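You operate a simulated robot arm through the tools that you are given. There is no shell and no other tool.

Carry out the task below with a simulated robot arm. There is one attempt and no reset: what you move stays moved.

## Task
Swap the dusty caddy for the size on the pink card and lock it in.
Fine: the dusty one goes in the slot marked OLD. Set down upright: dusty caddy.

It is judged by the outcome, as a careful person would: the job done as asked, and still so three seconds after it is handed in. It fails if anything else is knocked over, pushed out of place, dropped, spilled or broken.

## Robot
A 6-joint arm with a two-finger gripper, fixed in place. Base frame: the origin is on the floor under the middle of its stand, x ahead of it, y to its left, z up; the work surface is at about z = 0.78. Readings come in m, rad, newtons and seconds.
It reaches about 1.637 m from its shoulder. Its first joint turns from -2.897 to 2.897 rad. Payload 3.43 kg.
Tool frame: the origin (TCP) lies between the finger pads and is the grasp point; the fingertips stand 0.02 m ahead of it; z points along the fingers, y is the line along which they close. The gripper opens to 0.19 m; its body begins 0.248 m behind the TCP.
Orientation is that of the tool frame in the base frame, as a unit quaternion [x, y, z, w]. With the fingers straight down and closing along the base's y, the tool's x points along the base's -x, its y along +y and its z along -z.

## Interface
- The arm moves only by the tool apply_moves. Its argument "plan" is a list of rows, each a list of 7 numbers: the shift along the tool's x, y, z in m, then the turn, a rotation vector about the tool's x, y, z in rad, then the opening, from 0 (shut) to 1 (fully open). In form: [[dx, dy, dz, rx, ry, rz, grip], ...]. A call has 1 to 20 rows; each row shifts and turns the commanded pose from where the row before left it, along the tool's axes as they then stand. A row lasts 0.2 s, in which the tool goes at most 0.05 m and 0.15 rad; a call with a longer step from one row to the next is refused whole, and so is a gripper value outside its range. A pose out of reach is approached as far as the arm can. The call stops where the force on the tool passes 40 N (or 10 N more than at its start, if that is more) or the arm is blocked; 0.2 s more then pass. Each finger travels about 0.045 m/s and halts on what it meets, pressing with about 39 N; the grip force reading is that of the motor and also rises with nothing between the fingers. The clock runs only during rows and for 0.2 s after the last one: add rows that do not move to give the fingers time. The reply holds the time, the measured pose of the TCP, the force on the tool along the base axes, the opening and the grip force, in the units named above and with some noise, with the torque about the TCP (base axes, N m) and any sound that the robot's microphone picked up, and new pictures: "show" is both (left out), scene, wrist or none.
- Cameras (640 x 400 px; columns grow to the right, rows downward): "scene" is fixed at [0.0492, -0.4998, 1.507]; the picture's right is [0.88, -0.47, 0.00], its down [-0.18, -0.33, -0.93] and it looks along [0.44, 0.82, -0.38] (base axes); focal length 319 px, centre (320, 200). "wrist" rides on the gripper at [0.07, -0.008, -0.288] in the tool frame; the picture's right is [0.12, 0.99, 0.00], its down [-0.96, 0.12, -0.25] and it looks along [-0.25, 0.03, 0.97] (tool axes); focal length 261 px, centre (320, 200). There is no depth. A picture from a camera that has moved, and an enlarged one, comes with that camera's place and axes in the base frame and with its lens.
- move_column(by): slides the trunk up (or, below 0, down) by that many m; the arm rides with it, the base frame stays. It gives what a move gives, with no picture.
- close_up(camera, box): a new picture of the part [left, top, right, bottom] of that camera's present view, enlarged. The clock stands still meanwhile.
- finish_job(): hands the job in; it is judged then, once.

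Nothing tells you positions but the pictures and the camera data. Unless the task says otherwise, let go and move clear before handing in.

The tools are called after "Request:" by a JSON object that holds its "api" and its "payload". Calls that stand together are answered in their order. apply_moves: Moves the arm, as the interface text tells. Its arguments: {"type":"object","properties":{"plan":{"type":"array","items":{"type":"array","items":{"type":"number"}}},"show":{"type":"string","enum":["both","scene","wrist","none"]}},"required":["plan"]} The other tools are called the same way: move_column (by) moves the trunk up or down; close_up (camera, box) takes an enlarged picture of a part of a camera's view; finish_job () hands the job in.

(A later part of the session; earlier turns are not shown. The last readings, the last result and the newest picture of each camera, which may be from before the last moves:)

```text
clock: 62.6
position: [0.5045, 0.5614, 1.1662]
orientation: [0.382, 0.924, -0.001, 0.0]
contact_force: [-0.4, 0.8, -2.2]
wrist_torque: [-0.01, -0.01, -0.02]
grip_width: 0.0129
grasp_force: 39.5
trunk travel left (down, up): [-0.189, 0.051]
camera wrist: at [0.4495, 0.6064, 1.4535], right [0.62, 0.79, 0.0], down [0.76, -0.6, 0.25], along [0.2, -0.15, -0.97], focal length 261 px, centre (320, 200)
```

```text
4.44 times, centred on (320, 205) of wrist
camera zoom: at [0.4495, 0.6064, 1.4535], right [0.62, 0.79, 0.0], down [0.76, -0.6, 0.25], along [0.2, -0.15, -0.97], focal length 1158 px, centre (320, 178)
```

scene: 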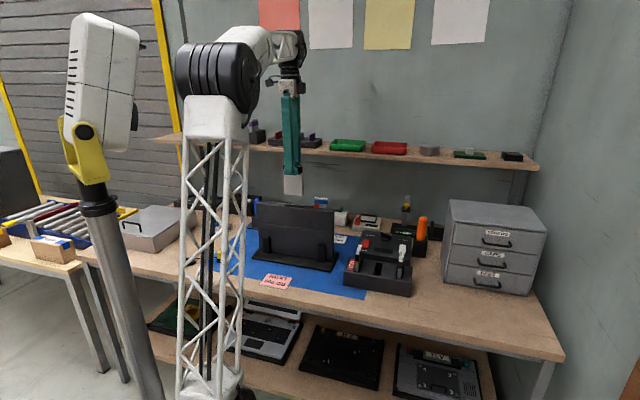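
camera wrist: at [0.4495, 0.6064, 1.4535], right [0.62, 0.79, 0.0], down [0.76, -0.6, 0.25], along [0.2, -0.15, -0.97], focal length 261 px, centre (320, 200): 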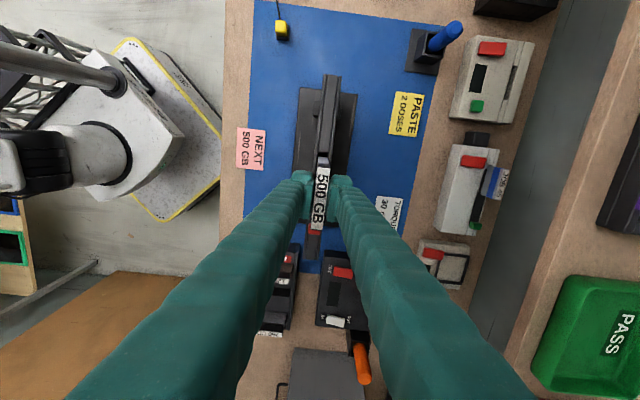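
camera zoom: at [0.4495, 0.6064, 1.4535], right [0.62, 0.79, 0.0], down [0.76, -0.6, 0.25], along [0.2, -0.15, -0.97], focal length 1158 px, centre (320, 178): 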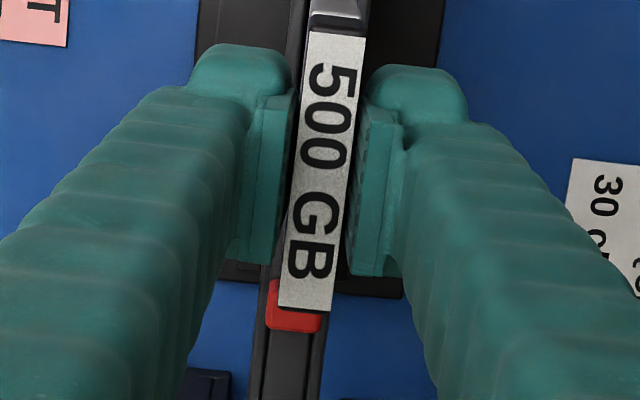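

Request:
{"api": "close_up", "payload": {"camera": "wrist", "box": [296, 140, 360, 180]}}

Request:
{"api": "close_up", "payload": {"camera": "wrist", "box": [296, 110, 360, 150]}}

```text
10.00 times, centred on (328, 160) of wrist
camera zoom: at [0.4495, 0.6064, 1.4535], right [0.62, 0.79, 0.0], down [0.76, -0.6, 0.25], along [0.2, -0.15, -0.97], focal length 2606 px, centre (240, 600)
```

zoom: 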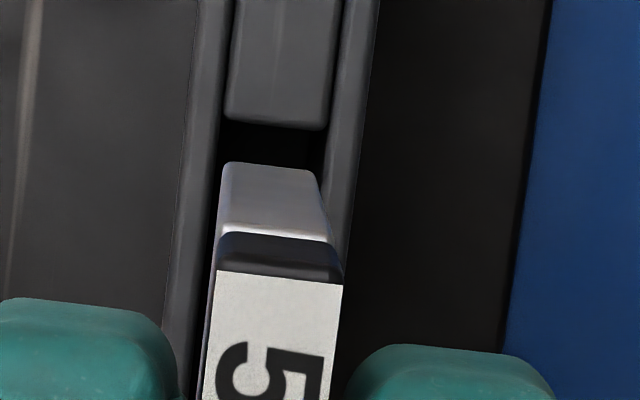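

```text
10.00 times, centred on (328, 130) of wrist
camera zoom: at [0.4495, 0.6064, 1.4535], right [0.62, 0.79, 0.0], down [0.76, -0.6, 0.25], along [0.2, -0.15, -0.97], focal length 2606 px, centre (240, 900)
```

zoom: 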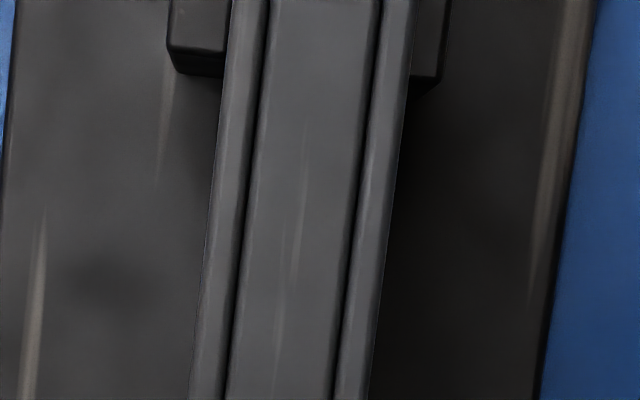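

The alignment matches what I saw when extracting: only about 1.4 mm of side correction is needed. I'll apply it and lower to just above the slot for a final check.

Request:
{"api": "apply_moves", "payload": {"plan": [[0, 0.0014, 0, 0, 0, 0, 0.0], [0, 0, 0.015, 0, 0, 0, 0.0], [0, 0, 0.015, 0, 0, 0, 0.0], [0, 0, 0.008, 0, 0, 0, 0.0], [0, 0, 0, 0, 0, 0, 0.0]], "show": "wrist"}}

Request:
{"api": "close_up", "payload": {"camera": "wrist", "box": [296, 135, 360, 175]}}

Request:
{"api": "close_up", "payload": {"camera": "scene", "box": [256, 165, 336, 215]}}

```text
clock: 63.8
position: [0.509, 0.5637, 1.128]
orientation: [0.382, 0.924, 0.0, 0.0]
contact_force: [0.6, 0.0, -1.0]
wrist_torque: [-0.03, -0.01, -0.02]
grip_width: 0.0128
grasp_force: 39.0
trunk travel left (down, up): [-0.189, 0.051]
camera wrist: at [0.4523, 0.6082, 1.4148], right [0.62, 0.79, 0.0], down [0.76, -0.6, 0.25], along [0.19, -0.15, -0.97], focal length 261 px, centre (320, 200)
```

wrist: 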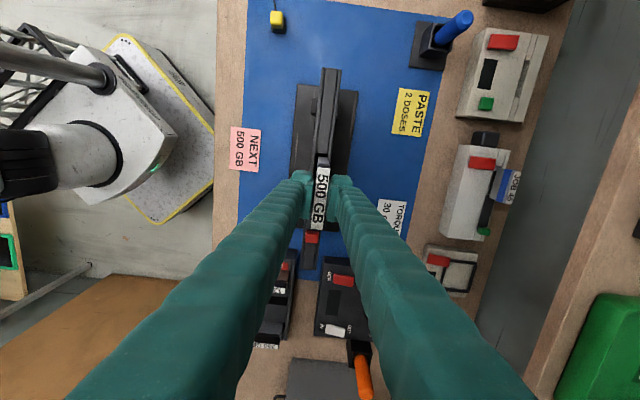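

```text
10.00 times, centred on (328, 155) of wrist
camera zoom: at [0.4523, 0.6082, 1.4148], right [0.62, 0.79, 0.0], down [0.76, -0.6, 0.25], along [0.19, -0.15, -0.97], focal length 2606 px, centre (240, 650)
```

zoom: 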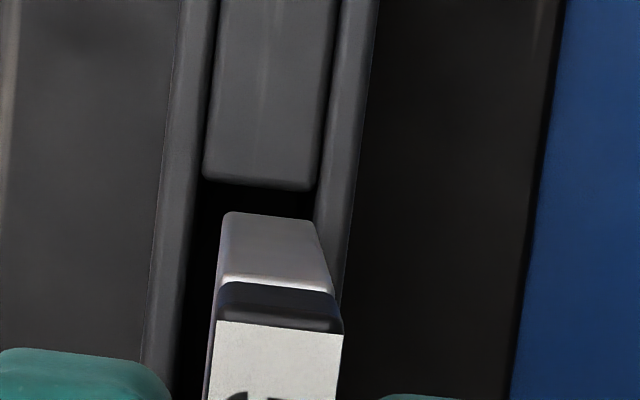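

```text
8.00 times, centred on (296, 190) of scene
camera zoom: at [0.0492, -0.4998, 1.507], right [0.88, -0.47, 0.0], down [-0.18, -0.33, -0.93], along [0.44, 0.82, -0.38], focal length 2551 px, centre (512, 280)
```

zoom: 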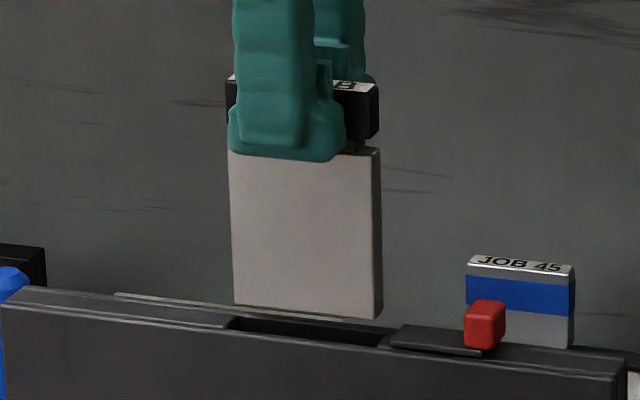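

The arm had not fully settled before; now it reads about 1.5–2 mm too far outward. I'll let it settle and re-check before correcting.

Request:
{"api": "apply_moves", "payload": {"plan": [[0, 0, 0, 0, 0, 0, 0.0], [0, 0, 0, 0, 0, 0, 0.0], [0, 0, 0, 0, 0, 0, 0.0]], "show": "none"}}

Request:
{"api": "close_up", "payload": {"camera": "wrist", "box": [296, 135, 360, 175]}}

Request:
{"api": "close_up", "payload": {"camera": "wrist", "box": [304, 145, 336, 165]}}

```text
clock: 64.6
position: [0.5079, 0.5638, 1.1277]
orientation: [0.382, 0.924, 0.0, 0.0]
contact_force: [-0.5, -0.5, -0.3]
wrist_torque: [0.03, 0.04, -0.03]
grip_width: 0.0127
grasp_force: 39.2
trunk travel left (down, up): [-0.189, 0.051]
```

```text
10.00 times, centred on (328, 155) of wrist
camera zoom: at [0.4523, 0.6082, 1.4149], right [0.62, 0.79, 0.0], down [0.76, -0.6, 0.25], along [0.19, -0.15, -0.97], focal length 2606 px, centre (240, 650)
```

zoom: 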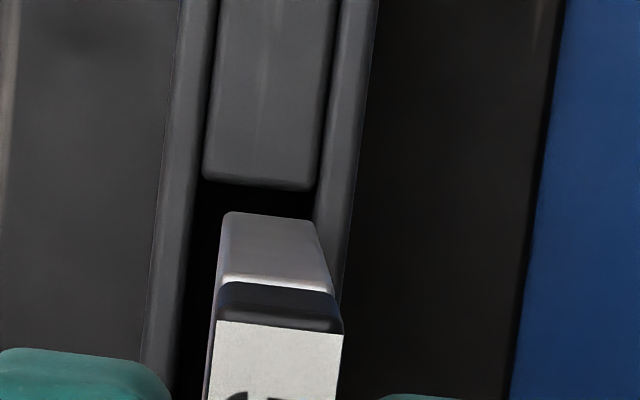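

```text
16.00 times, centred on (320, 155) of wrist
camera zoom: at [0.4523, 0.6082, 1.4149], right [0.62, 0.79, 0.0], down [0.76, -0.6, 0.25], along [0.19, -0.15, -0.97], focal length 4170 px, centre (320, 920)
```

zoom: 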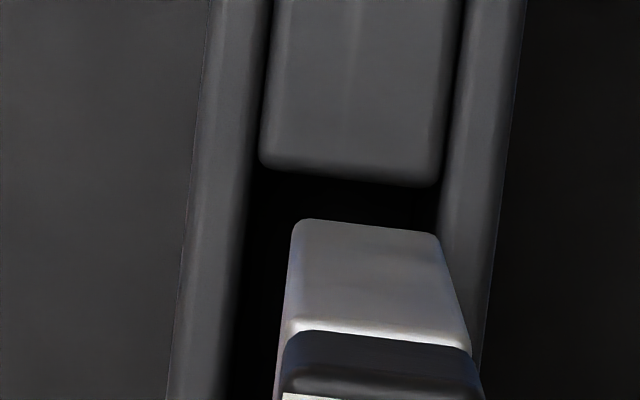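

Request:
{"api": "apply_moves", "payload": {"plan": [[0.0005, -0.0018, 0, 0, 0, 0, 0.0], [0, 0, 0, 0, 0, 0, 0.0], [0, 0, 0, 0, 0, 0, 0.0], [0, 0, 0, 0, 0, 0, 0.0]], "show": "none"}}

Request:
{"api": "close_up", "payload": {"camera": "wrist", "box": [300, 142, 340, 167]}}

Request:
{"api": "close_up", "payload": {"camera": "scene", "box": [272, 190, 320, 220]}}

```text
clock: 65.6
position: [0.5062, 0.5627, 1.128]
orientation: [0.382, 0.924, 0.0, 0.0]
contact_force: [0.2, 0.0, -1.0]
wrist_torque: [0.04, 0.01, -0.01]
grip_width: 0.0125
grasp_force: 38.7
trunk travel left (down, up): [-0.189, 0.051]
```

```text
16.00 times, centred on (320, 154) of wrist
camera zoom: at [0.4503, 0.6075, 1.4152], right [0.62, 0.79, 0.0], down [0.76, -0.6, 0.25], along [0.19, -0.15, -0.97], focal length 4170 px, centre (320, 928)
```

zoom: 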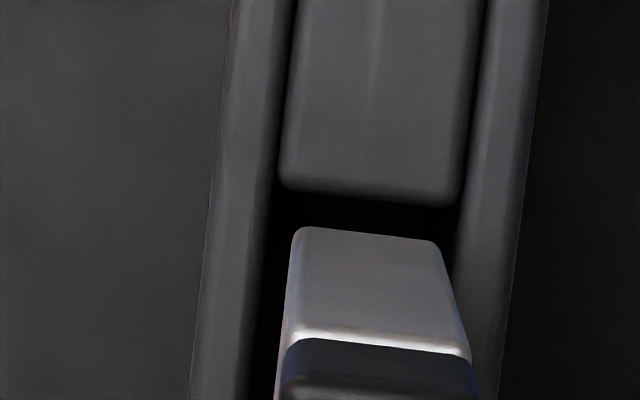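

```text
13.33 times, centred on (296, 205) of scene
camera zoom: at [0.0492, -0.4998, 1.507], right [0.88, -0.47, 0.0], down [-0.18, -0.33, -0.93], along [0.44, 0.82, -0.38], focal length 4252 px, centre (640, 133)
```

zoom: 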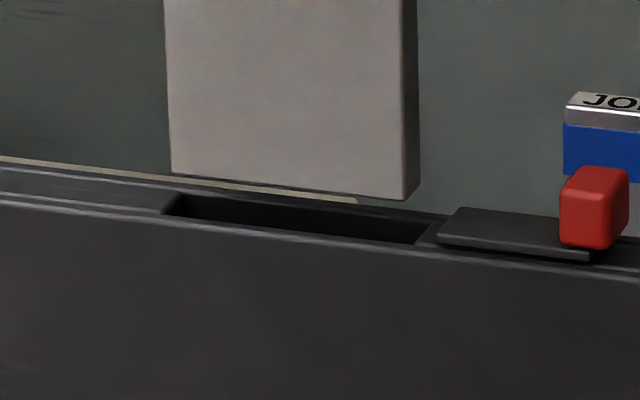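

Now centred in the slot in both directions. I'll lower it slowly.

Request:
{"api": "apply_moves", "payload": {"plan": [[0, 0, 0.005, 0, 0, 0, 0.0], [0, 0, 0.005, 0, 0, 0, 0.0], [0, 0, 0.005, 0, 0, 0, 0.0], [0, 0, 0.005, 0, 0, 0, 0.0], [0, 0, 0.005, 0, 0, 0, 0.0], [0, 0, 0, 0, 0, 0, 0.0]], "show": "none"}}

Request:
{"api": "close_up", "payload": {"camera": "wrist", "box": [300, 142, 340, 167]}}

Request:
{"api": "close_up", "payload": {"camera": "scene", "box": [256, 170, 336, 220]}}

```text
clock: 67.0
position: [0.5056, 0.5619, 1.103]
orientation: [0.382, 0.924, 0.001, -0.001]
contact_force: [0.6, 0.1, -1.1]
wrist_torque: [-0.02, -0.04, 0.0]
grip_width: 0.0128
grasp_force: 39.1
trunk travel left (down, up): [-0.189, 0.051]
```

```text
16.00 times, centred on (320, 154) of wrist
camera zoom: at [0.4498, 0.6068, 1.3902], right [0.62, 0.79, 0.0], down [0.76, -0.6, 0.25], along [0.19, -0.15, -0.97], focal length 4170 px, centre (320, 928)
```

zoom: 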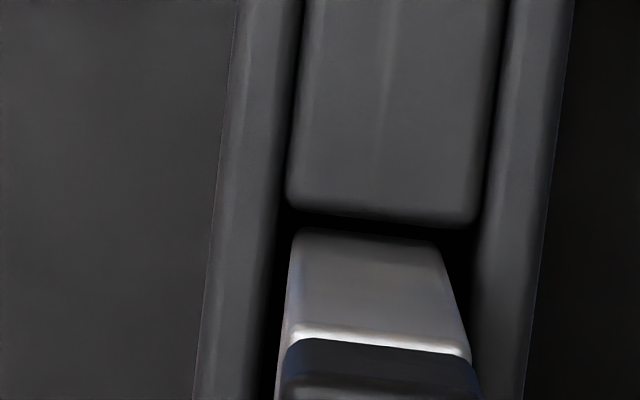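

```text
8.00 times, centred on (296, 195) of scene
camera zoom: at [0.0492, -0.4998, 1.507], right [0.88, -0.47, 0.0], down [-0.18, -0.33, -0.93], along [0.44, 0.82, -0.38], focal length 2551 px, centre (512, 240)
```

zoom: 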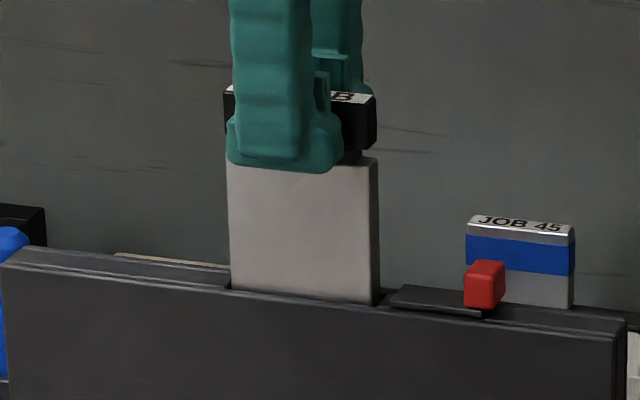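

It has entered the slot with no resistance. I'll nudge 0.8 mm to stay centred and continue down.

Request:
{"api": "apply_moves", "payload": {"plan": [[0, 0.0008, 0.003, 0, 0, 0, 0.0], [0, 0, 0.005, 0, 0, 0, 0.0], [0, 0, 0.005, 0, 0, 0, 0.0], [0, 0, 0.005, 0, 0, 0, 0.0], [0, 0, 0.005, 0, 0, 0, 0.0], [0, 0, 0.005, 0, 0, 0, 0.0], [0, 0, 0.005, 0, 0, 0, 0.0], [0, 0, 0.005, 0, 0, 0, 0.0], [0, 0, 0, 0, 0, 0, 0.0]], "show": "none"}}

Request:
{"api": "close_up", "payload": {"camera": "wrist", "box": [300, 142, 340, 167]}}

Request:
{"api": "close_up", "payload": {"camera": "scene", "box": [256, 170, 336, 220]}}

```text
clock: 69.0
position: [0.5056, 0.5618, 1.0651]
orientation: [0.382, 0.924, 0.0, 0.0]
contact_force: [0.5, 0.3, -1.0]
wrist_torque: [0.01, 0.0, 0.01]
grip_width: 0.0129
grasp_force: 39.5
trunk travel left (down, up): [-0.189, 0.051]
```

```text
16.00 times, centred on (320, 154) of wrist
camera zoom: at [0.4496, 0.6074, 1.3517], right [0.62, 0.79, 0.0], down [0.76, -0.6, 0.25], along [0.19, -0.15, -0.97], focal length 4170 px, centre (320, 928)
```

zoom: 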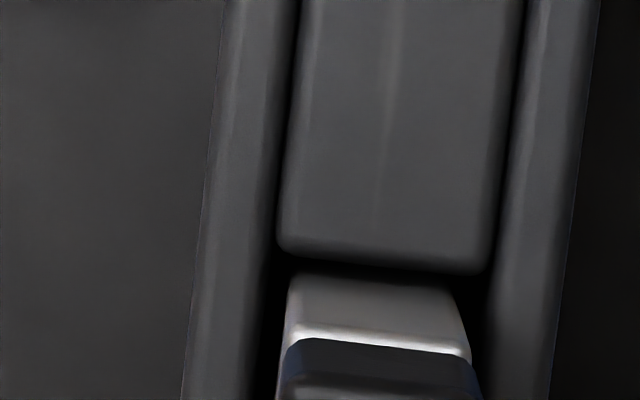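

```text
8.00 times, centred on (296, 195) of scene
camera zoom: at [0.0492, -0.4998, 1.507], right [0.88, -0.47, 0.0], down [-0.18, -0.33, -0.93], along [0.44, 0.82, -0.38], focal length 2551 px, centre (512, 240)
```

zoom: 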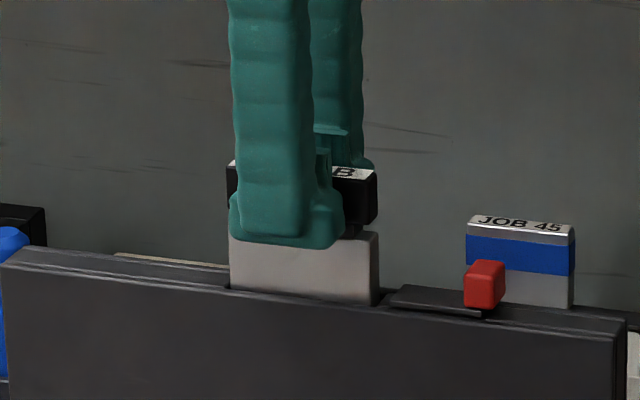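

Request:
{"api": "apply_moves", "payload": {"plan": [[0, 0.0004, 0.004, 0, 0, 0, 0.0], [0, 0, 0.004, 0, 0, 0, 0.0], [0, 0, 0.004, 0, 0, 0, 0.0], [0, 0, 0.004, 0, 0, 0, 0.0], [0, 0, 0.004, 0, 0, 0, 0.0], [0, 0, 0, 0, 0, 0, 0.0]], "show": "none"}}

Request:
{"api": "close_up", "payload": {"camera": "scene", "box": [266, 190, 314, 220]}}

Request:
{"api": "close_up", "payload": {"camera": "wrist", "box": [264, 150, 376, 220]}}

```text
clock: 70.4
position: [0.5064, 0.5638, 1.0452]
orientation: [0.382, 0.924, 0.0, 0.0]
contact_force: [-0.8, 0.6, -0.2]
wrist_torque: [0.03, 0.0, 0.01]
grip_width: 0.0127
grasp_force: 38.9
trunk travel left (down, up): [-0.189, 0.051]
```

```text
13.33 times, centred on (290, 205) of scene
camera zoom: at [0.0492, -0.4998, 1.507], right [0.88, -0.47, 0.0], down [-0.18, -0.33, -0.93], along [0.44, 0.82, -0.38], focal length 4252 px, centre (720, 133)
```

zoom: 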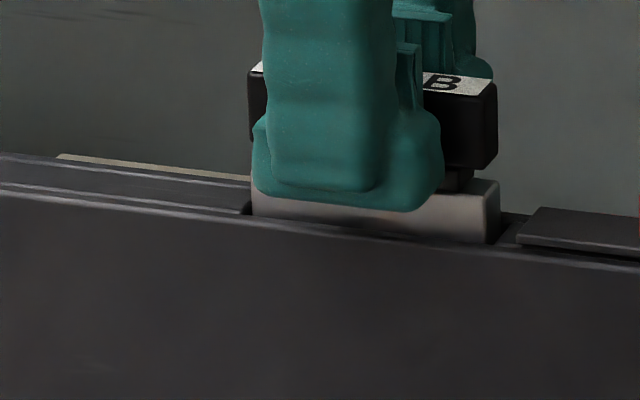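

```text
5.71 times, centred on (320, 185) of wrist
camera zoom: at [0.4504, 0.6084, 1.3319], right [0.62, 0.79, 0.0], down [0.76, -0.6, 0.25], along [0.2, -0.15, -0.97], focal length 1489 px, centre (320, 286)
```

zoom: 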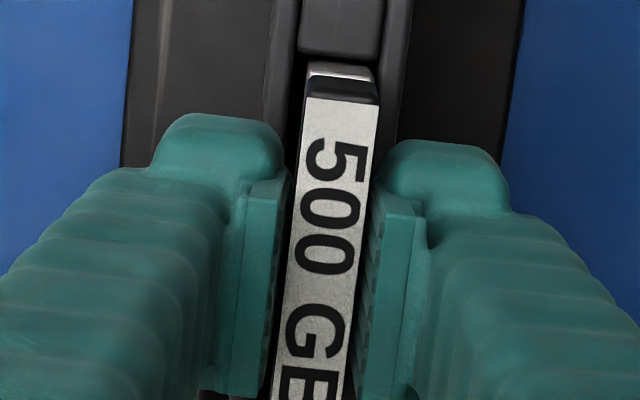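

It's most of the way in with about 16 mm left, but the fingertips will reach the device's top edge first. I'll lower a few more millimetres and then release so it can settle.

Request:
{"api": "apply_moves", "payload": {"plan": [[0, 0, 0.003, 0, 0, 0, 0.0], [0, 0, 0.002, 0, 0, 0, 0.0], [0, 0, 0.001, 0, 0, 0, 0.0], [0, 0, 0.001, 0, 0, 0, 0.0], [0, 0, 0, 0, 0, 0, 0.0]], "show": "none"}}

Request:
{"api": "close_up", "payload": {"camera": "scene", "box": [266, 190, 314, 220]}}

```text
clock: 71.6
position: [0.5049, 0.5625, 1.0385]
orientation: [0.382, 0.924, 0.0, 0.0]
contact_force: [0.6, -0.8, -1.7]
wrist_torque: [-0.02, 0.0, 0.03]
grip_width: 0.0127
grasp_force: 39.0
trunk travel left (down, up): [-0.189, 0.051]
```

```text
13.33 times, centred on (290, 205) of scene
camera zoom: at [0.0492, -0.4998, 1.507], right [0.88, -0.47, 0.0], down [-0.18, -0.33, -0.93], along [0.44, 0.82, -0.38], focal length 4252 px, centre (720, 133)
```

zoom: 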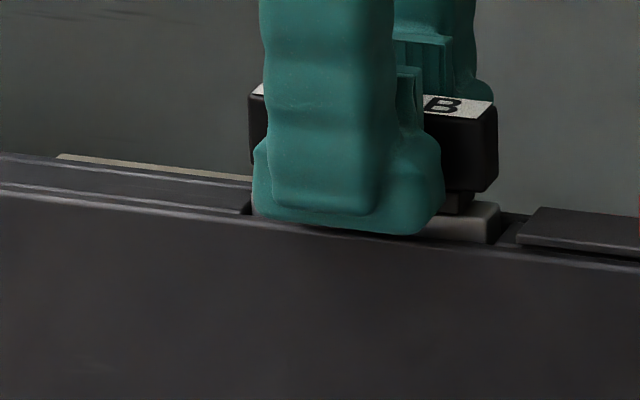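

Request:
{"api": "apply_moves", "payload": {"plan": [[0, 0, 0.001, 0, 0, 0, 0.0], [0, 0, 0.001, 0, 0, 0, 0.0], [0, 0, 0, 0, 0, 0, 0.0]], "show": "none"}}

```text
clock: 72.4
position: [0.506, 0.5625, 1.0365]
orientation: [0.381, 0.924, 0.0, 0.0]
contact_force: [-0.3, 0.4, -1.9]
wrist_torque: [0.01, -0.02, -0.02]
grip_width: 0.0127
grasp_force: 39.6
trunk travel left (down, up): [-0.189, 0.051]
```

Request:
{"api": "apply_moves", "payload": {"plan": [[0, 0, 0.001, 0, 0, 0, 0.0], [0, 0, 0.001, 0, 0, 0, 0.0], [0, 0, 0, 0, 0, 0, 0.0]], "show": "none"}}

Request:
{"api": "close_up", "payload": {"camera": "scene", "box": [266, 190, 314, 220]}}

```text
clock: 73.2
position: [0.5064, 0.5638, 1.0338]
orientation: [0.381, 0.925, 0.0, 0.001]
contact_force: [1.1, -0.9, -0.9]
wrist_torque: [-0.01, 0.02, 0.01]
grip_width: 0.0125
grasp_force: 39.2
trunk travel left (down, up): [-0.189, 0.051]
```

```text
13.33 times, centred on (290, 205) of scene
camera zoom: at [0.0492, -0.4998, 1.507], right [0.88, -0.47, 0.0], down [-0.18, -0.33, -0.93], along [0.44, 0.82, -0.38], focal length 4252 px, centre (720, 133)
```

zoom: 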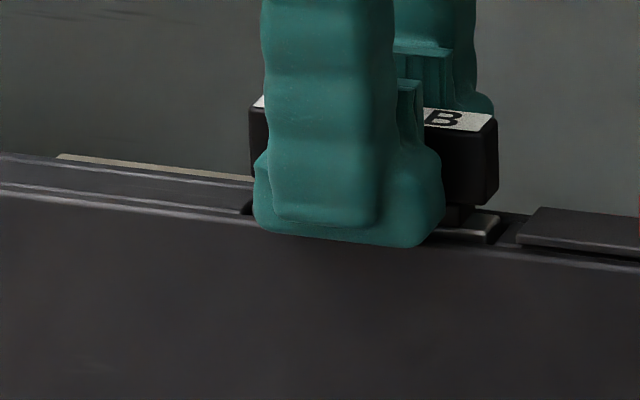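

Request:
{"api": "apply_moves", "payload": {"plan": [[0, 0, 0.001, 0, 0, 0, 0.0], [0, 0, 0.001, 0, 0, 0, 0.0], [0, 0, 0, 0, 0, 0, 0.0]], "show": "none"}}

Request:
{"api": "close_up", "payload": {"camera": "scene", "box": [266, 190, 314, 220]}}

```text
clock: 74.0
position: [0.5049, 0.5626, 1.0322]
orientation: [0.382, 0.924, 0.0, 0.0]
contact_force: [-0.1, 0.7, 2.0]
wrist_torque: [-0.01, 0.03, 0.02]
grip_width: 0.0128
grasp_force: 38.8
trunk travel left (down, up): [-0.189, 0.051]
```

```text
13.33 times, centred on (290, 205) of scene
camera zoom: at [0.0492, -0.4998, 1.507], right [0.88, -0.47, 0.0], down [-0.18, -0.33, -0.93], along [0.44, 0.82, -0.38], focal length 4252 px, centre (720, 133)
```

zoom: 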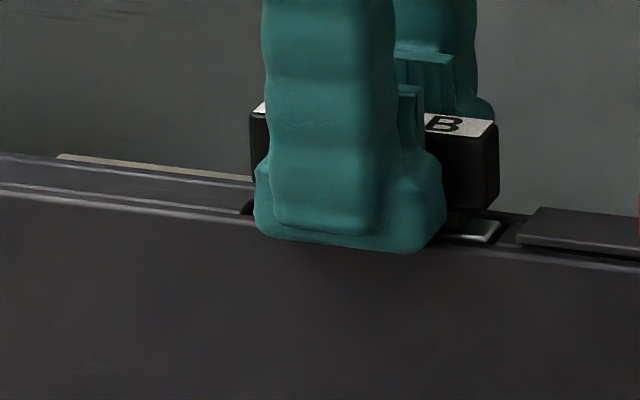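

Contact is just starting and the caddy is essentially seated. I'll relieve 1 mm and open the fingers.

Request:
{"api": "apply_moves", "payload": {"plan": [[0, 0, -0.001, 0, 0, 0, 0.0], [0, 0, 0, 0, 0, 0, 0.1], [0, 0, 0, 0, 0, 0, 0.2], [0, 0, 0, 0, 0, 0, 0.25], [0, 0, 0, 0, 0, 0, 0.25]], "show": "wrist"}}

Request:
{"api": "close_up", "payload": {"camera": "scene", "box": [266, 190, 314, 220]}}

Request:
{"api": "close_up", "payload": {"camera": "wrist", "box": [264, 150, 376, 220]}}

```text
clock: 75.2
position: [0.5055, 0.5628, 1.0341]
orientation: [0.382, 0.924, 0.0, 0.0]
contact_force: [1.3, -0.4, -0.1]
wrist_torque: [0.01, 0.02, 0.01]
grip_width: 0.0477
grasp_force: 0.0
trunk travel left (down, up): [-0.189, 0.051]
camera wrist: at [0.4504, 0.6079, 1.3203], right [0.62, 0.79, 0.0], down [0.76, -0.6, 0.25], along [0.19, -0.15, -0.97], focal length 261 px, centre (320, 200)
```

wrist: 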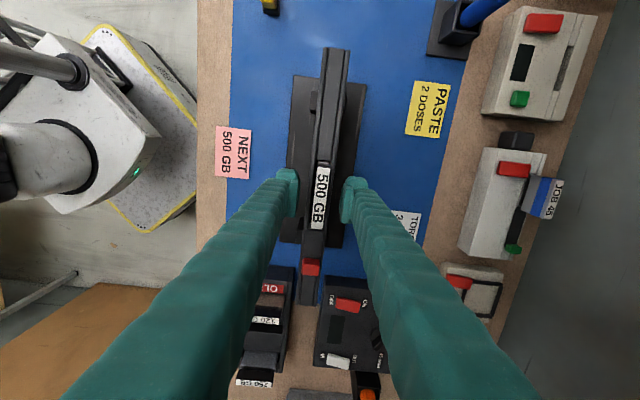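

```text
13.33 times, centred on (290, 205) of scene
camera zoom: at [0.0492, -0.4998, 1.507], right [0.88, -0.47, 0.0], down [-0.18, -0.33, -0.93], along [0.44, 0.82, -0.38], focal length 4252 px, centre (720, 133)
```

zoom: 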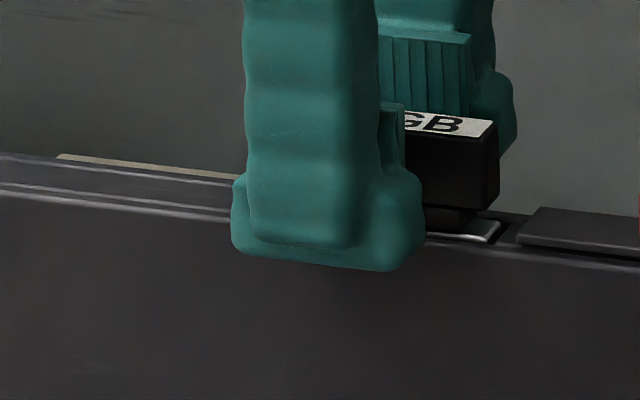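

```text
5.71 times, centred on (320, 185) of wrist
camera zoom: at [0.4504, 0.6079, 1.3203], right [0.62, 0.79, 0.0], down [0.76, -0.6, 0.25], along [0.19, -0.15, -0.97], focal length 1489 px, centre (320, 286)
```

zoom: 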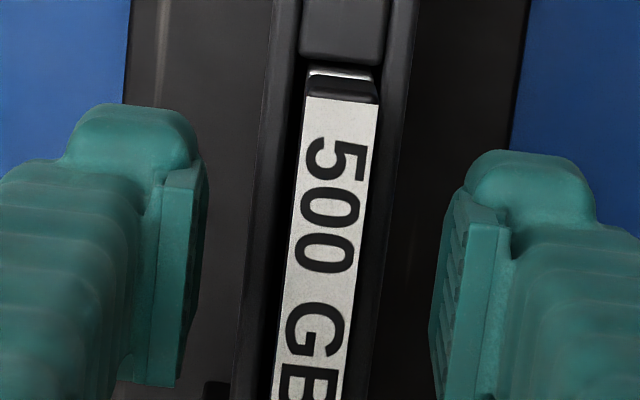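

The 500 GB caddy is released and sits at the same height as the old one did. Now I'll rise and move over the red latch knob.

Request:
{"api": "apply_moves", "payload": {"plan": [[0, 0, -0.02, 0, 0, 0, 0.25], [0, 0, -0.03, 0, 0, 0, 0.25], [-0.03, 0, 0, 0, 0, 0, 0.35], [-0.03, 0, 0, 0, 0, 0, 0.35], [-0.0325, 0, 0, 0, 0, 0, 0.35], [0, 0, 0, 0, 0, 0, 0.35], [0, 0, 0, 0, 0, 0, 0.35]], "show": "both"}}

Request:
{"api": "close_up", "payload": {"camera": "wrist", "box": [256, 140, 384, 220]}}

Request:
{"api": "close_up", "payload": {"camera": "scene", "box": [256, 175, 336, 225]}}

Request:
{"api": "close_up", "payload": {"camera": "wrist", "box": [280, 90, 360, 140]}}

```text
clock: 76.8
position: [0.5712, 0.4958, 1.0824]
orientation: [0.381, 0.925, 0.0, 0.0]
contact_force: [-0.7, 0.2, -0.1]
wrist_torque: [0.01, -0.01, 0.0]
grip_width: 0.0667
grasp_force: 0.0
trunk travel left (down, up): [-0.189, 0.051]
camera wrist: at [0.5157, 0.5413, 1.3698], right [0.62, 0.79, 0.0], down [0.76, -0.6, 0.25], along [0.2, -0.15, -0.97], focal length 261 px, centre (320, 200)
```

scene: 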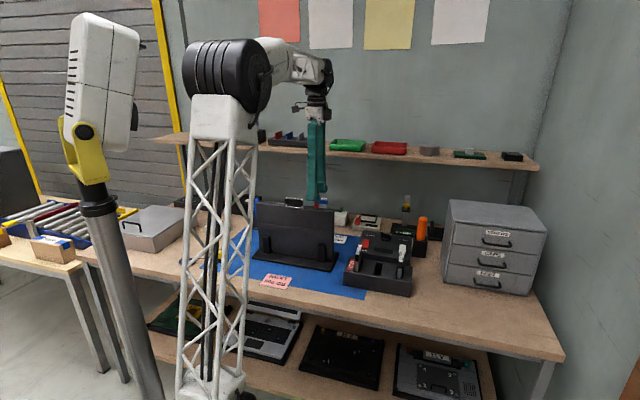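
wrist: 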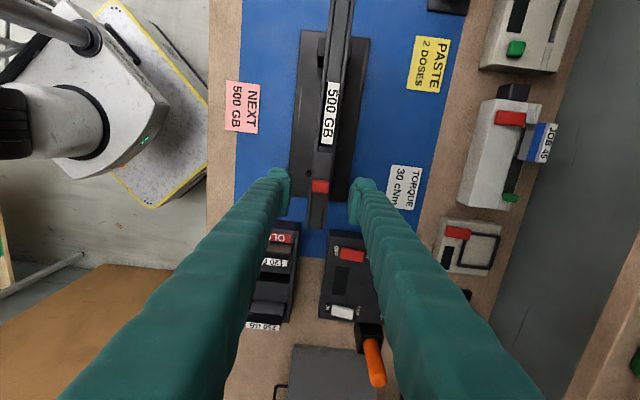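

```text
5.00 times, centred on (320, 180) of wrist
camera zoom: at [0.5157, 0.5413, 1.3698], right [0.62, 0.79, 0.0], down [0.76, -0.6, 0.25], along [0.2, -0.15, -0.97], focal length 1303 px, centre (320, 300)
```

zoom: 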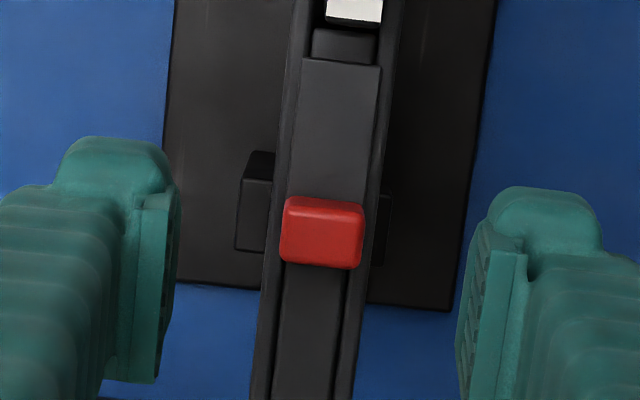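

```text
8.00 times, centred on (296, 200) of scene
camera zoom: at [0.0492, -0.4998, 1.507], right [0.88, -0.47, 0.0], down [-0.18, -0.33, -0.93], along [0.44, 0.82, -0.38], focal length 2551 px, centre (512, 200)
```

zoom: 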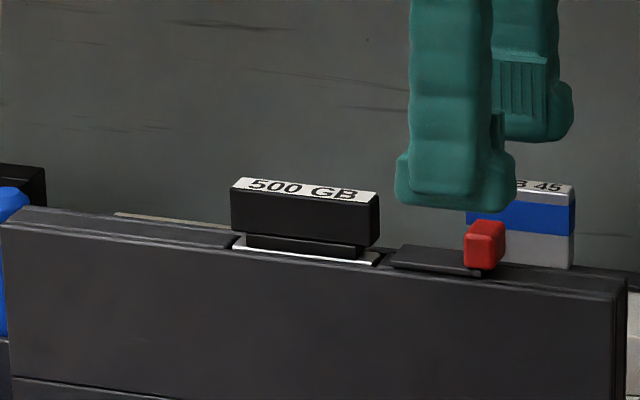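

```text
8.00 times, centred on (320, 115) of wrist
camera zoom: at [0.5157, 0.5413, 1.3698], right [0.62, 0.79, 0.0], down [0.76, -0.6, 0.25], along [0.2, -0.15, -0.97], focal length 2085 px, centre (320, 880)
```

zoom: 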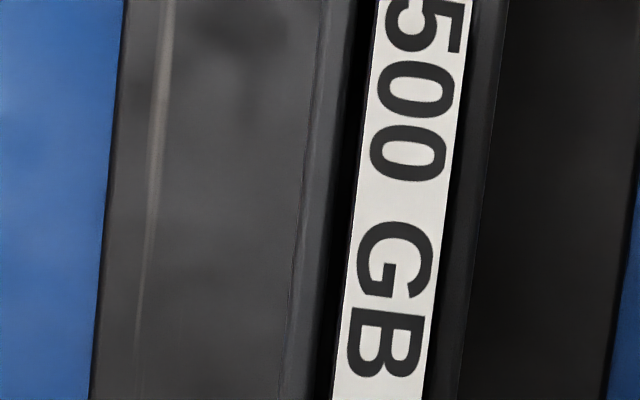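

The caddy is fully seated, with its silver flange flush. The knob is about 1 mm off axis, so I'll correct, descend and grip it.

Request:
{"api": "apply_moves", "payload": {"plan": [[0.001, 0.001, 0, 0, 0, 0, 0.35], [0, 0, 0.02, 0, 0, 0, 0.35], [0, 0, 0.015, 0, 0, 0, 0.35], [0, 0, 0.005, 0, 0, 0, 0.35], [0, 0, 0, 0, 0, 0, 0.2], [0, 0, 0, 0, 0, 0, 0.1], [0, 0, 0, 0, 0, 0, 0.0], [0, 0, 0, 0, 0, 0, 0.0], [0, 0, 0, 0, 0, 0, 0.0]], "show": "wrist"}}

Request:
{"api": "close_up", "payload": {"camera": "wrist", "box": [256, 110, 384, 190]}}

Request:
{"api": "close_up", "payload": {"camera": "scene", "box": [240, 180, 368, 260]}}

```text
clock: 78.8
position: [0.5723, 0.4988, 1.0434]
orientation: [0.382, 0.924, 0.0, -0.001]
contact_force: [-7.6, -9.6, -1.1]
wrist_torque: [-0.12, -0.06, 0.24]
grip_width: 0.0205
grasp_force: 39.2
trunk travel left (down, up): [-0.189, 0.051]
camera wrist: at [0.5166, 0.5436, 1.33], right [0.62, 0.79, 0.0], down [0.76, -0.6, 0.25], along [0.19, -0.15, -0.97], focal length 261 px, centre (320, 200)
```

wrist: 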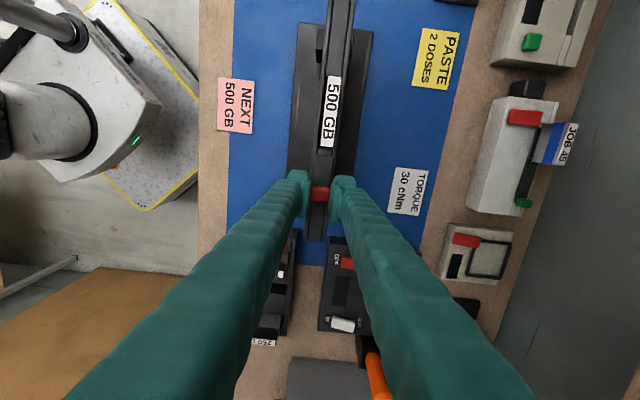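

```text
5.00 times, centred on (320, 150) of wrist
camera zoom: at [0.5166, 0.5436, 1.33], right [0.62, 0.79, 0.0], down [0.76, -0.6, 0.25], along [0.19, -0.15, -0.97], focal length 1303 px, centre (320, 450)
```

zoom: 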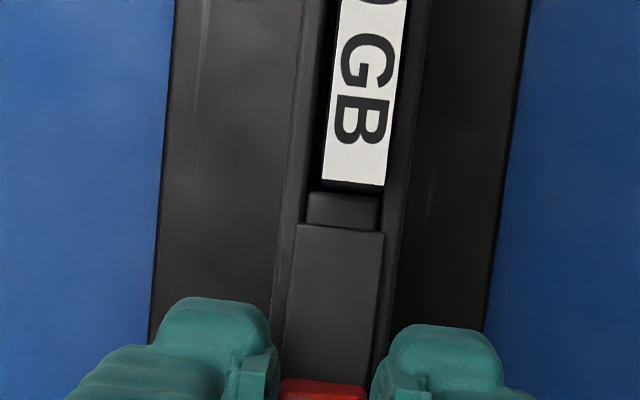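

```text
5.00 times, centred on (304, 220) of scene
camera zoom: at [0.0492, -0.4998, 1.507], right [0.88, -0.47, 0.0], down [-0.18, -0.33, -0.93], along [0.44, 0.82, -0.38], focal length 1594 px, centre (400, 100)
```

zoom: 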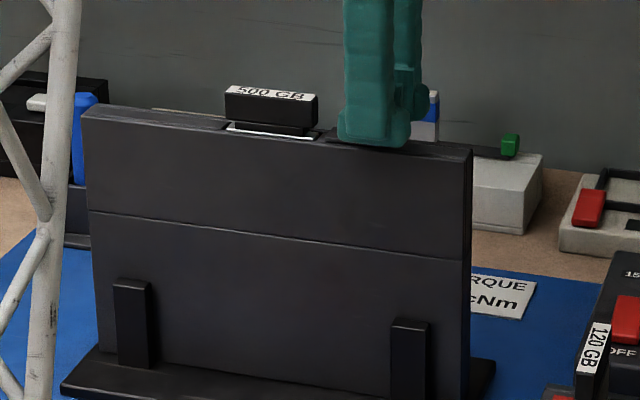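

The gripper sits about 2.5 mm too far outward, causing a side force. I'll relieve that before sliding.

Request:
{"api": "apply_moves", "payload": {"plan": [[0, -0.0012, 0, 0, 0, 0, 0.0], [0, -0.0012, 0, 0, 0, 0, 0.0], [0, 0, 0, 0, 0, 0, 0.0]], "show": "none"}}

```text
clock: 79.6
position: [0.5712, 0.4982, 1.0438]
orientation: [0.382, 0.924, 0.001, 0.0]
contact_force: [10.6, 7.8, 0.0]
wrist_torque: [-0.1, -0.33, -0.13]
grip_width: 0.021
grasp_force: 39.2
trunk travel left (down, up): [-0.189, 0.051]
```

Request:
{"api": "apply_moves", "payload": {"plan": [[0, 0.0012, 0, 0, 0, 0, 0.0], [0, 0, 0, 0, 0, 0, 0.0], [0, 0, 0, 0, 0, 0, 0.0]], "show": "none"}}

Request:
{"api": "close_up", "payload": {"camera": "scene", "box": [240, 180, 368, 260]}}

```text
clock: 80.4
position: [0.5719, 0.498, 1.043]
orientation: [0.382, 0.924, 0.0, 0.0]
contact_force: [6.3, 3.7, -0.3]
wrist_torque: [0.03, -0.03, 0.07]
grip_width: 0.0206
grasp_force: 39.1
trunk travel left (down, up): [-0.189, 0.051]
```

```text
5.00 times, centred on (304, 220) of scene
camera zoom: at [0.0492, -0.4998, 1.507], right [0.88, -0.47, 0.0], down [-0.18, -0.33, -0.93], along [0.44, 0.82, -0.38], focal length 1594 px, centre (400, 100)
```

zoom: 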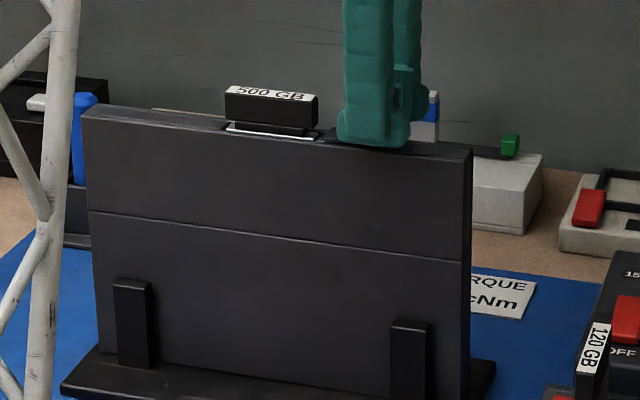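

Request:
{"api": "apply_moves", "payload": {"plan": [[0, 0.0006, 0, 0, 0, 0, 0.0], [0.002, 0, 0, 0, 0, 0, 0.0], [0.003, 0, 0, 0, 0, 0, 0.0], [0.003, 0, 0, 0, 0, 0, 0.0], [0, 0, 0, 0, 0, 0, 0.0]], "show": "none"}}

Request:
{"api": "close_up", "payload": {"camera": "wrist", "box": [256, 110, 384, 190]}}

Request:
{"api": "close_up", "payload": {"camera": "scene", "box": [240, 180, 368, 260]}}

```text
clock: 81.6
position: [0.566, 0.505, 1.044]
orientation: [0.381, 0.925, -0.002, 0.0]
contact_force: [-4.2, -6.5, 0.2]
wrist_torque: [0.68, 0.56, 0.26]
grip_width: 0.0209
grasp_force: 39.2
trunk travel left (down, up): [-0.189, 0.051]
```

```text
5.00 times, centred on (320, 150) of wrist
camera zoom: at [0.5103, 0.5493, 1.3301], right [0.62, 0.79, 0.0], down [0.76, -0.6, 0.25], along [0.19, -0.15, -0.97], focal length 1303 px, centre (320, 450)
```

zoom: 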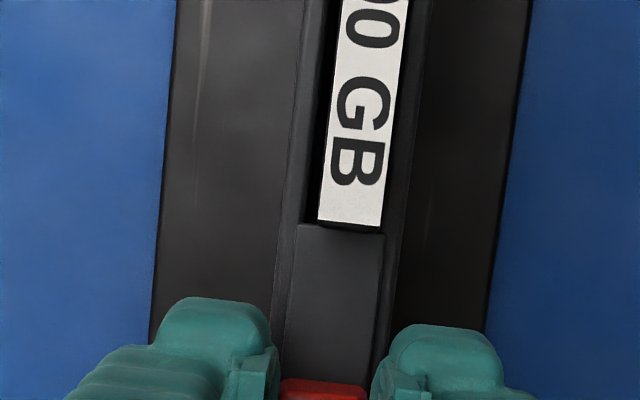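

```text
5.00 times, centred on (304, 220) of scene
camera zoom: at [0.0492, -0.4998, 1.507], right [0.88, -0.47, 0.0], down [-0.18, -0.33, -0.93], along [0.44, 0.82, -0.38], focal length 1594 px, centre (400, 100)
```

zoom: 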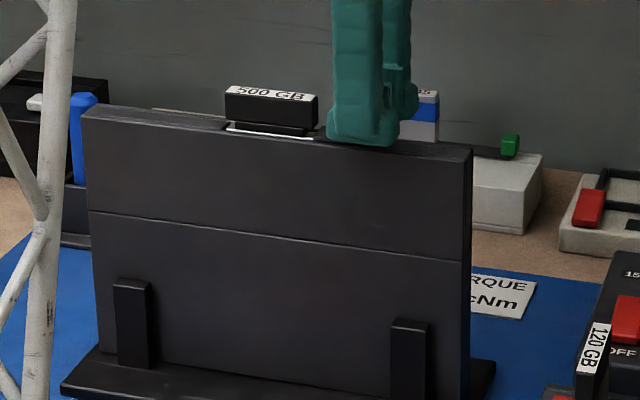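

Request:
{"api": "apply_moves", "payload": {"plan": [[0, -0.0006, 0, 0, 0, 0, 0.0], [0.002, 0, 0, 0, 0, 0, 0.0], [0.002, 0, 0, 0, 0, 0, 0.0], [0.002, 0, 0, 0, 0, 0, 0.0], [0, 0, 0, 0, 0, 0, 0.0]], "show": "none"}}

Request:
{"api": "close_up", "payload": {"camera": "wrist", "box": [256, 110, 384, 190]}}

Request:
{"api": "close_up", "payload": {"camera": "scene", "box": [266, 185, 330, 225]}}

```text
clock: 82.8
position: [0.5607, 0.5085, 1.043]
orientation: [0.381, 0.925, -0.001, -0.001]
contact_force: [-1.7, 0.2, 0.3]
wrist_torque: [0.01, 0.02, 0.1]
grip_width: 0.0205
grasp_force: 38.7
trunk travel left (down, up): [-0.189, 0.051]
```

```text
5.00 times, centred on (320, 150) of wrist
camera zoom: at [0.5057, 0.5537, 1.3302], right [0.62, 0.79, 0.0], down [0.76, -0.6, 0.25], along [0.19, -0.15, -0.97], focal length 1303 px, centre (320, 450)
```

zoom: 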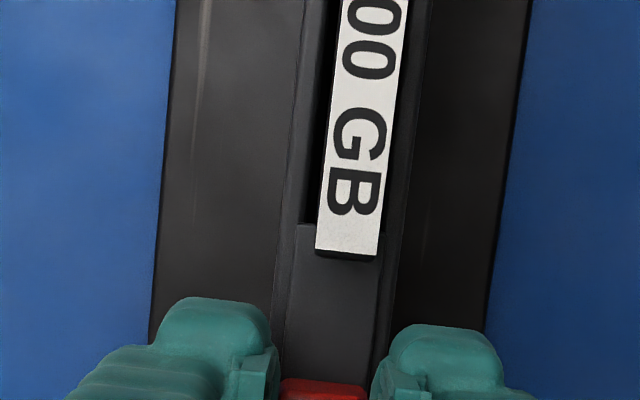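

```text
10.00 times, centred on (298, 205) of scene
camera zoom: at [0.0492, -0.4998, 1.507], right [0.88, -0.47, 0.0], down [-0.18, -0.33, -0.93], along [0.44, 0.82, -0.38], focal length 3189 px, centre (540, 150)
```

zoom: 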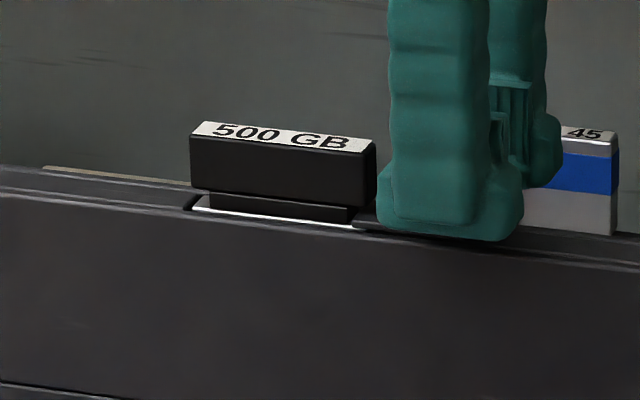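

The plate now overlaps the caddy flange again, with about 2 mm to the original lock position. I'll continue gently to the stop, then push the whole device back to where it was.

Request:
{"api": "apply_moves", "payload": {"plan": [[0.001, 0, 0, 0, 0, 0, 0.0], [0.001, 0, 0, 0, 0, 0, 0.0], [0.001, 0, 0, 0, 0, 0, 0.0], [0, 0, 0, 0, 0, 0, 0.0]], "show": "none"}}

Request:
{"api": "close_up", "payload": {"camera": "wrist", "box": [256, 110, 384, 190]}}

Request:
{"api": "close_up", "payload": {"camera": "scene", "box": [240, 180, 368, 260]}}

```text
clock: 83.8
position: [0.5597, 0.51, 1.0436]
orientation: [0.382, 0.924, 0.0, 0.0]
contact_force: [9.3, -9.8, 0.7]
wrist_torque: [0.48, 0.56, -0.06]
grip_width: 0.0208
grasp_force: 38.6
trunk travel left (down, up): [-0.189, 0.051]
```

```text
5.00 times, centred on (320, 150) of wrist
camera zoom: at [0.5039, 0.5549, 1.3303], right [0.62, 0.79, 0.0], down [0.76, -0.6, 0.25], along [0.19, -0.15, -0.97], focal length 1303 px, centre (320, 450)
```

zoom: 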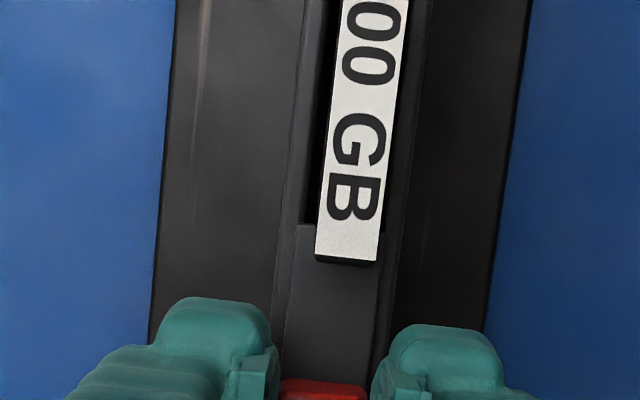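

```text
5.00 times, centred on (304, 220) of scene
camera zoom: at [0.0492, -0.4998, 1.507], right [0.88, -0.47, 0.0], down [-0.18, -0.33, -0.93], along [0.44, 0.82, -0.38], focal length 1594 px, centre (400, 100)
```

zoom: 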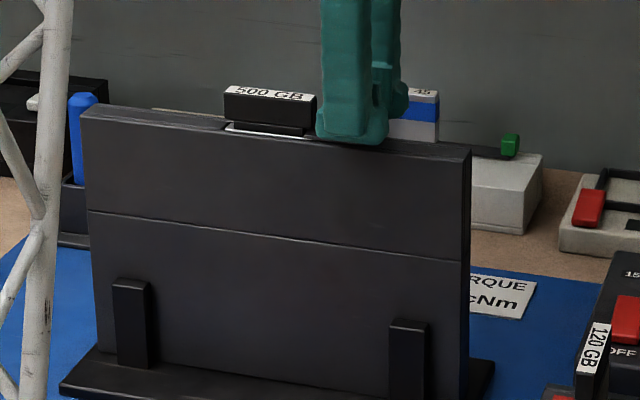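

The latch is at its locked stop and matches the original plate-to-label overlap. I'll now nudge the device back along the bench, a few millimetres at a time.

Request:
{"api": "apply_moves", "payload": {"plan": [[0.001, 0, 0, 0, 0, 0, 0.0], [0.001, 0, 0, 0, 0, 0, 0.0], [0.001, 0, 0, 0, 0, 0, 0.0], [0.001, 0, 0, 0, 0, 0, 0.0], [0, 0, 0, 0, 0, 0, 0.0]], "show": "none"}}

Request:
{"api": "close_up", "payload": {"camera": "scene", "box": [240, 180, 368, 260]}}

Request:
{"api": "close_up", "payload": {"camera": "wrist", "box": [256, 110, 384, 190]}}

```text
clock: 85.0
position: [0.5559, 0.5125, 1.0442]
orientation: [0.381, 0.925, 0.0, -0.001]
contact_force: [11.7, -11.4, 0.0]
wrist_torque: [-0.17, -0.15, 0.02]
grip_width: 0.0207
grasp_force: 39.3
trunk travel left (down, up): [-0.189, 0.051]
```

```text
5.00 times, centred on (304, 220) of scene
camera zoom: at [0.0492, -0.4998, 1.507], right [0.88, -0.47, 0.0], down [-0.18, -0.33, -0.93], along [0.44, 0.82, -0.38], focal length 1594 px, centre (400, 100)
```

zoom: 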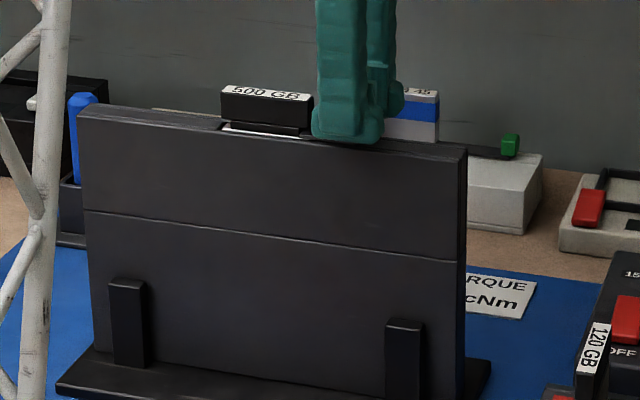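

```text
5.00 times, centred on (320, 150) of wrist
camera zoom: at [0.501, 0.557, 1.3307], right [0.62, 0.79, 0.0], down [0.76, -0.6, 0.25], along [0.2, -0.15, -0.97], focal length 1303 px, centre (320, 450)
```

zoom: 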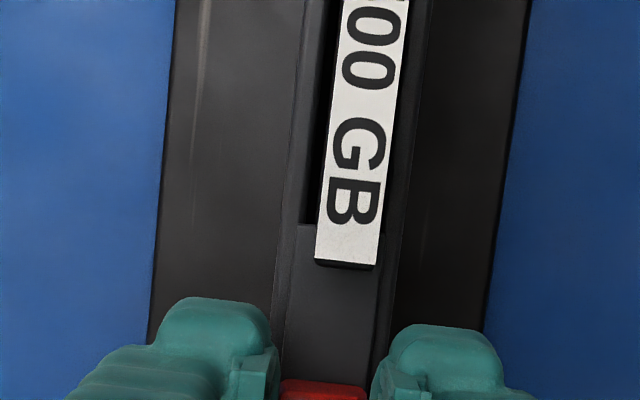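

Request:
{"api": "apply_moves", "payload": {"plan": [[0.001, 0, 0, 0, 0, 0, 0.0], [0.001, 0, 0, 0, 0, 0, 0.0], [0.001, 0, 0, 0, 0, 0, 0.0], [0.001, 0, 0, 0, 0, 0, 0.0], [0.001, 0, 0, 0, 0, 0, 0.0], [0, 0, 0, 0, 0, 0, 0.0]], "show": "none"}}

Request:
{"api": "close_up", "payload": {"camera": "scene", "box": [240, 180, 368, 260]}}

```text
clock: 86.4
position: [0.5534, 0.5152, 1.0441]
orientation: [0.382, 0.924, 0.001, 0.001]
contact_force: [21.5, -13.9, 17.6]
wrist_torque: [-0.21, -0.29, 0.01]
grip_width: 0.0209
grasp_force: 38.3
trunk travel left (down, up): [-0.189, 0.051]
```

```text
5.00 times, centred on (304, 220) of scene
camera zoom: at [0.0492, -0.4998, 1.507], right [0.88, -0.47, 0.0], down [-0.18, -0.33, -0.93], along [0.44, 0.82, -0.38], focal length 1594 px, centre (400, 100)
```

zoom: 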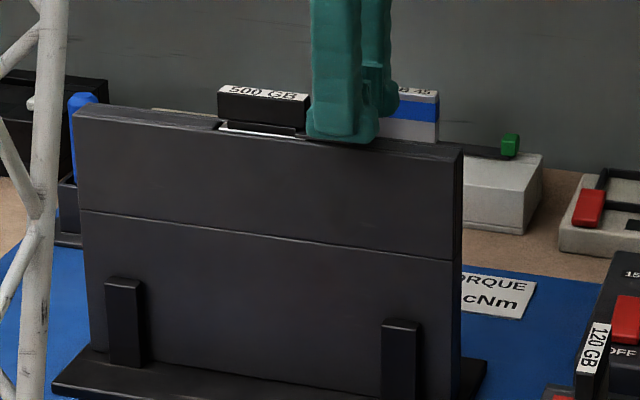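

The device is back within about 1–2 mm of its original place. The force has built up, so I'll stop pushing and relieve the pressure before releasing.

Request:
{"api": "apply_moves", "payload": {"plan": [[-0.0007, 0, 0, 0, 0, 0, 0.0], [-0.0007, 0, 0, 0, 0, 0, 0.0], [0, 0, 0, 0, 0, 0, 0.0]], "show": "none"}}

Request:
{"api": "close_up", "payload": {"camera": "wrist", "box": [256, 110, 384, 190]}}

Request:
{"api": "close_up", "payload": {"camera": "scene", "box": [240, 180, 368, 260]}}

```text
clock: 87.2
position: [0.5532, 0.5142, 1.0433]
orientation: [0.381, 0.925, 0.002, 0.0]
contact_force: [20.3, -6.4, 23.7]
wrist_torque: [-0.01, -0.15, 0.0]
grip_width: 0.0208
grasp_force: 39.2
trunk travel left (down, up): [-0.189, 0.051]
```

```text
5.00 times, centred on (320, 150) of wrist
camera zoom: at [0.4978, 0.5589, 1.3308], right [0.62, 0.79, 0.0], down [0.76, -0.6, 0.25], along [0.2, -0.15, -0.97], focal length 1303 px, centre (320, 450)
```

zoom: 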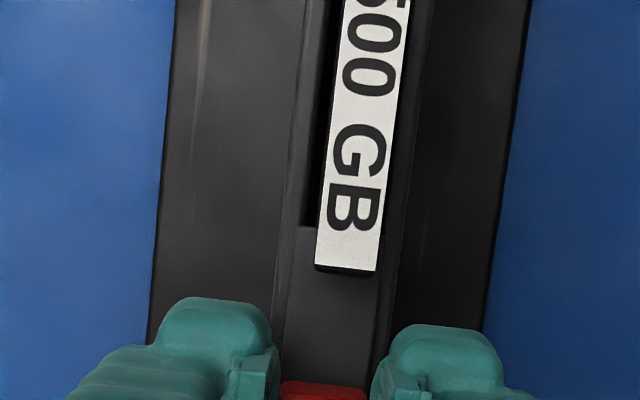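

```text
5.00 times, centred on (304, 220) of scene
camera zoom: at [0.0492, -0.4998, 1.507], right [0.88, -0.47, 0.0], down [-0.18, -0.33, -0.93], along [0.44, 0.82, -0.38], focal length 1594 px, centre (400, 100)
```

zoom: 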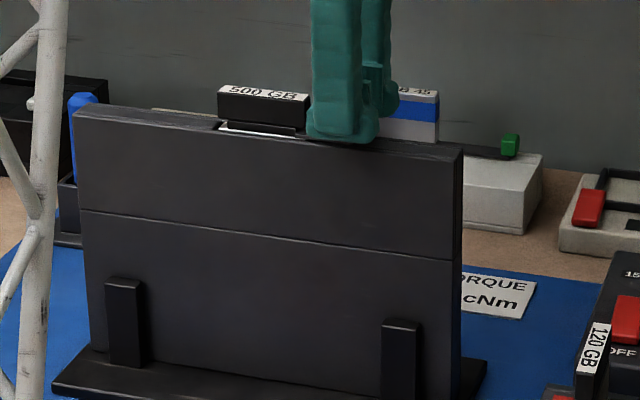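

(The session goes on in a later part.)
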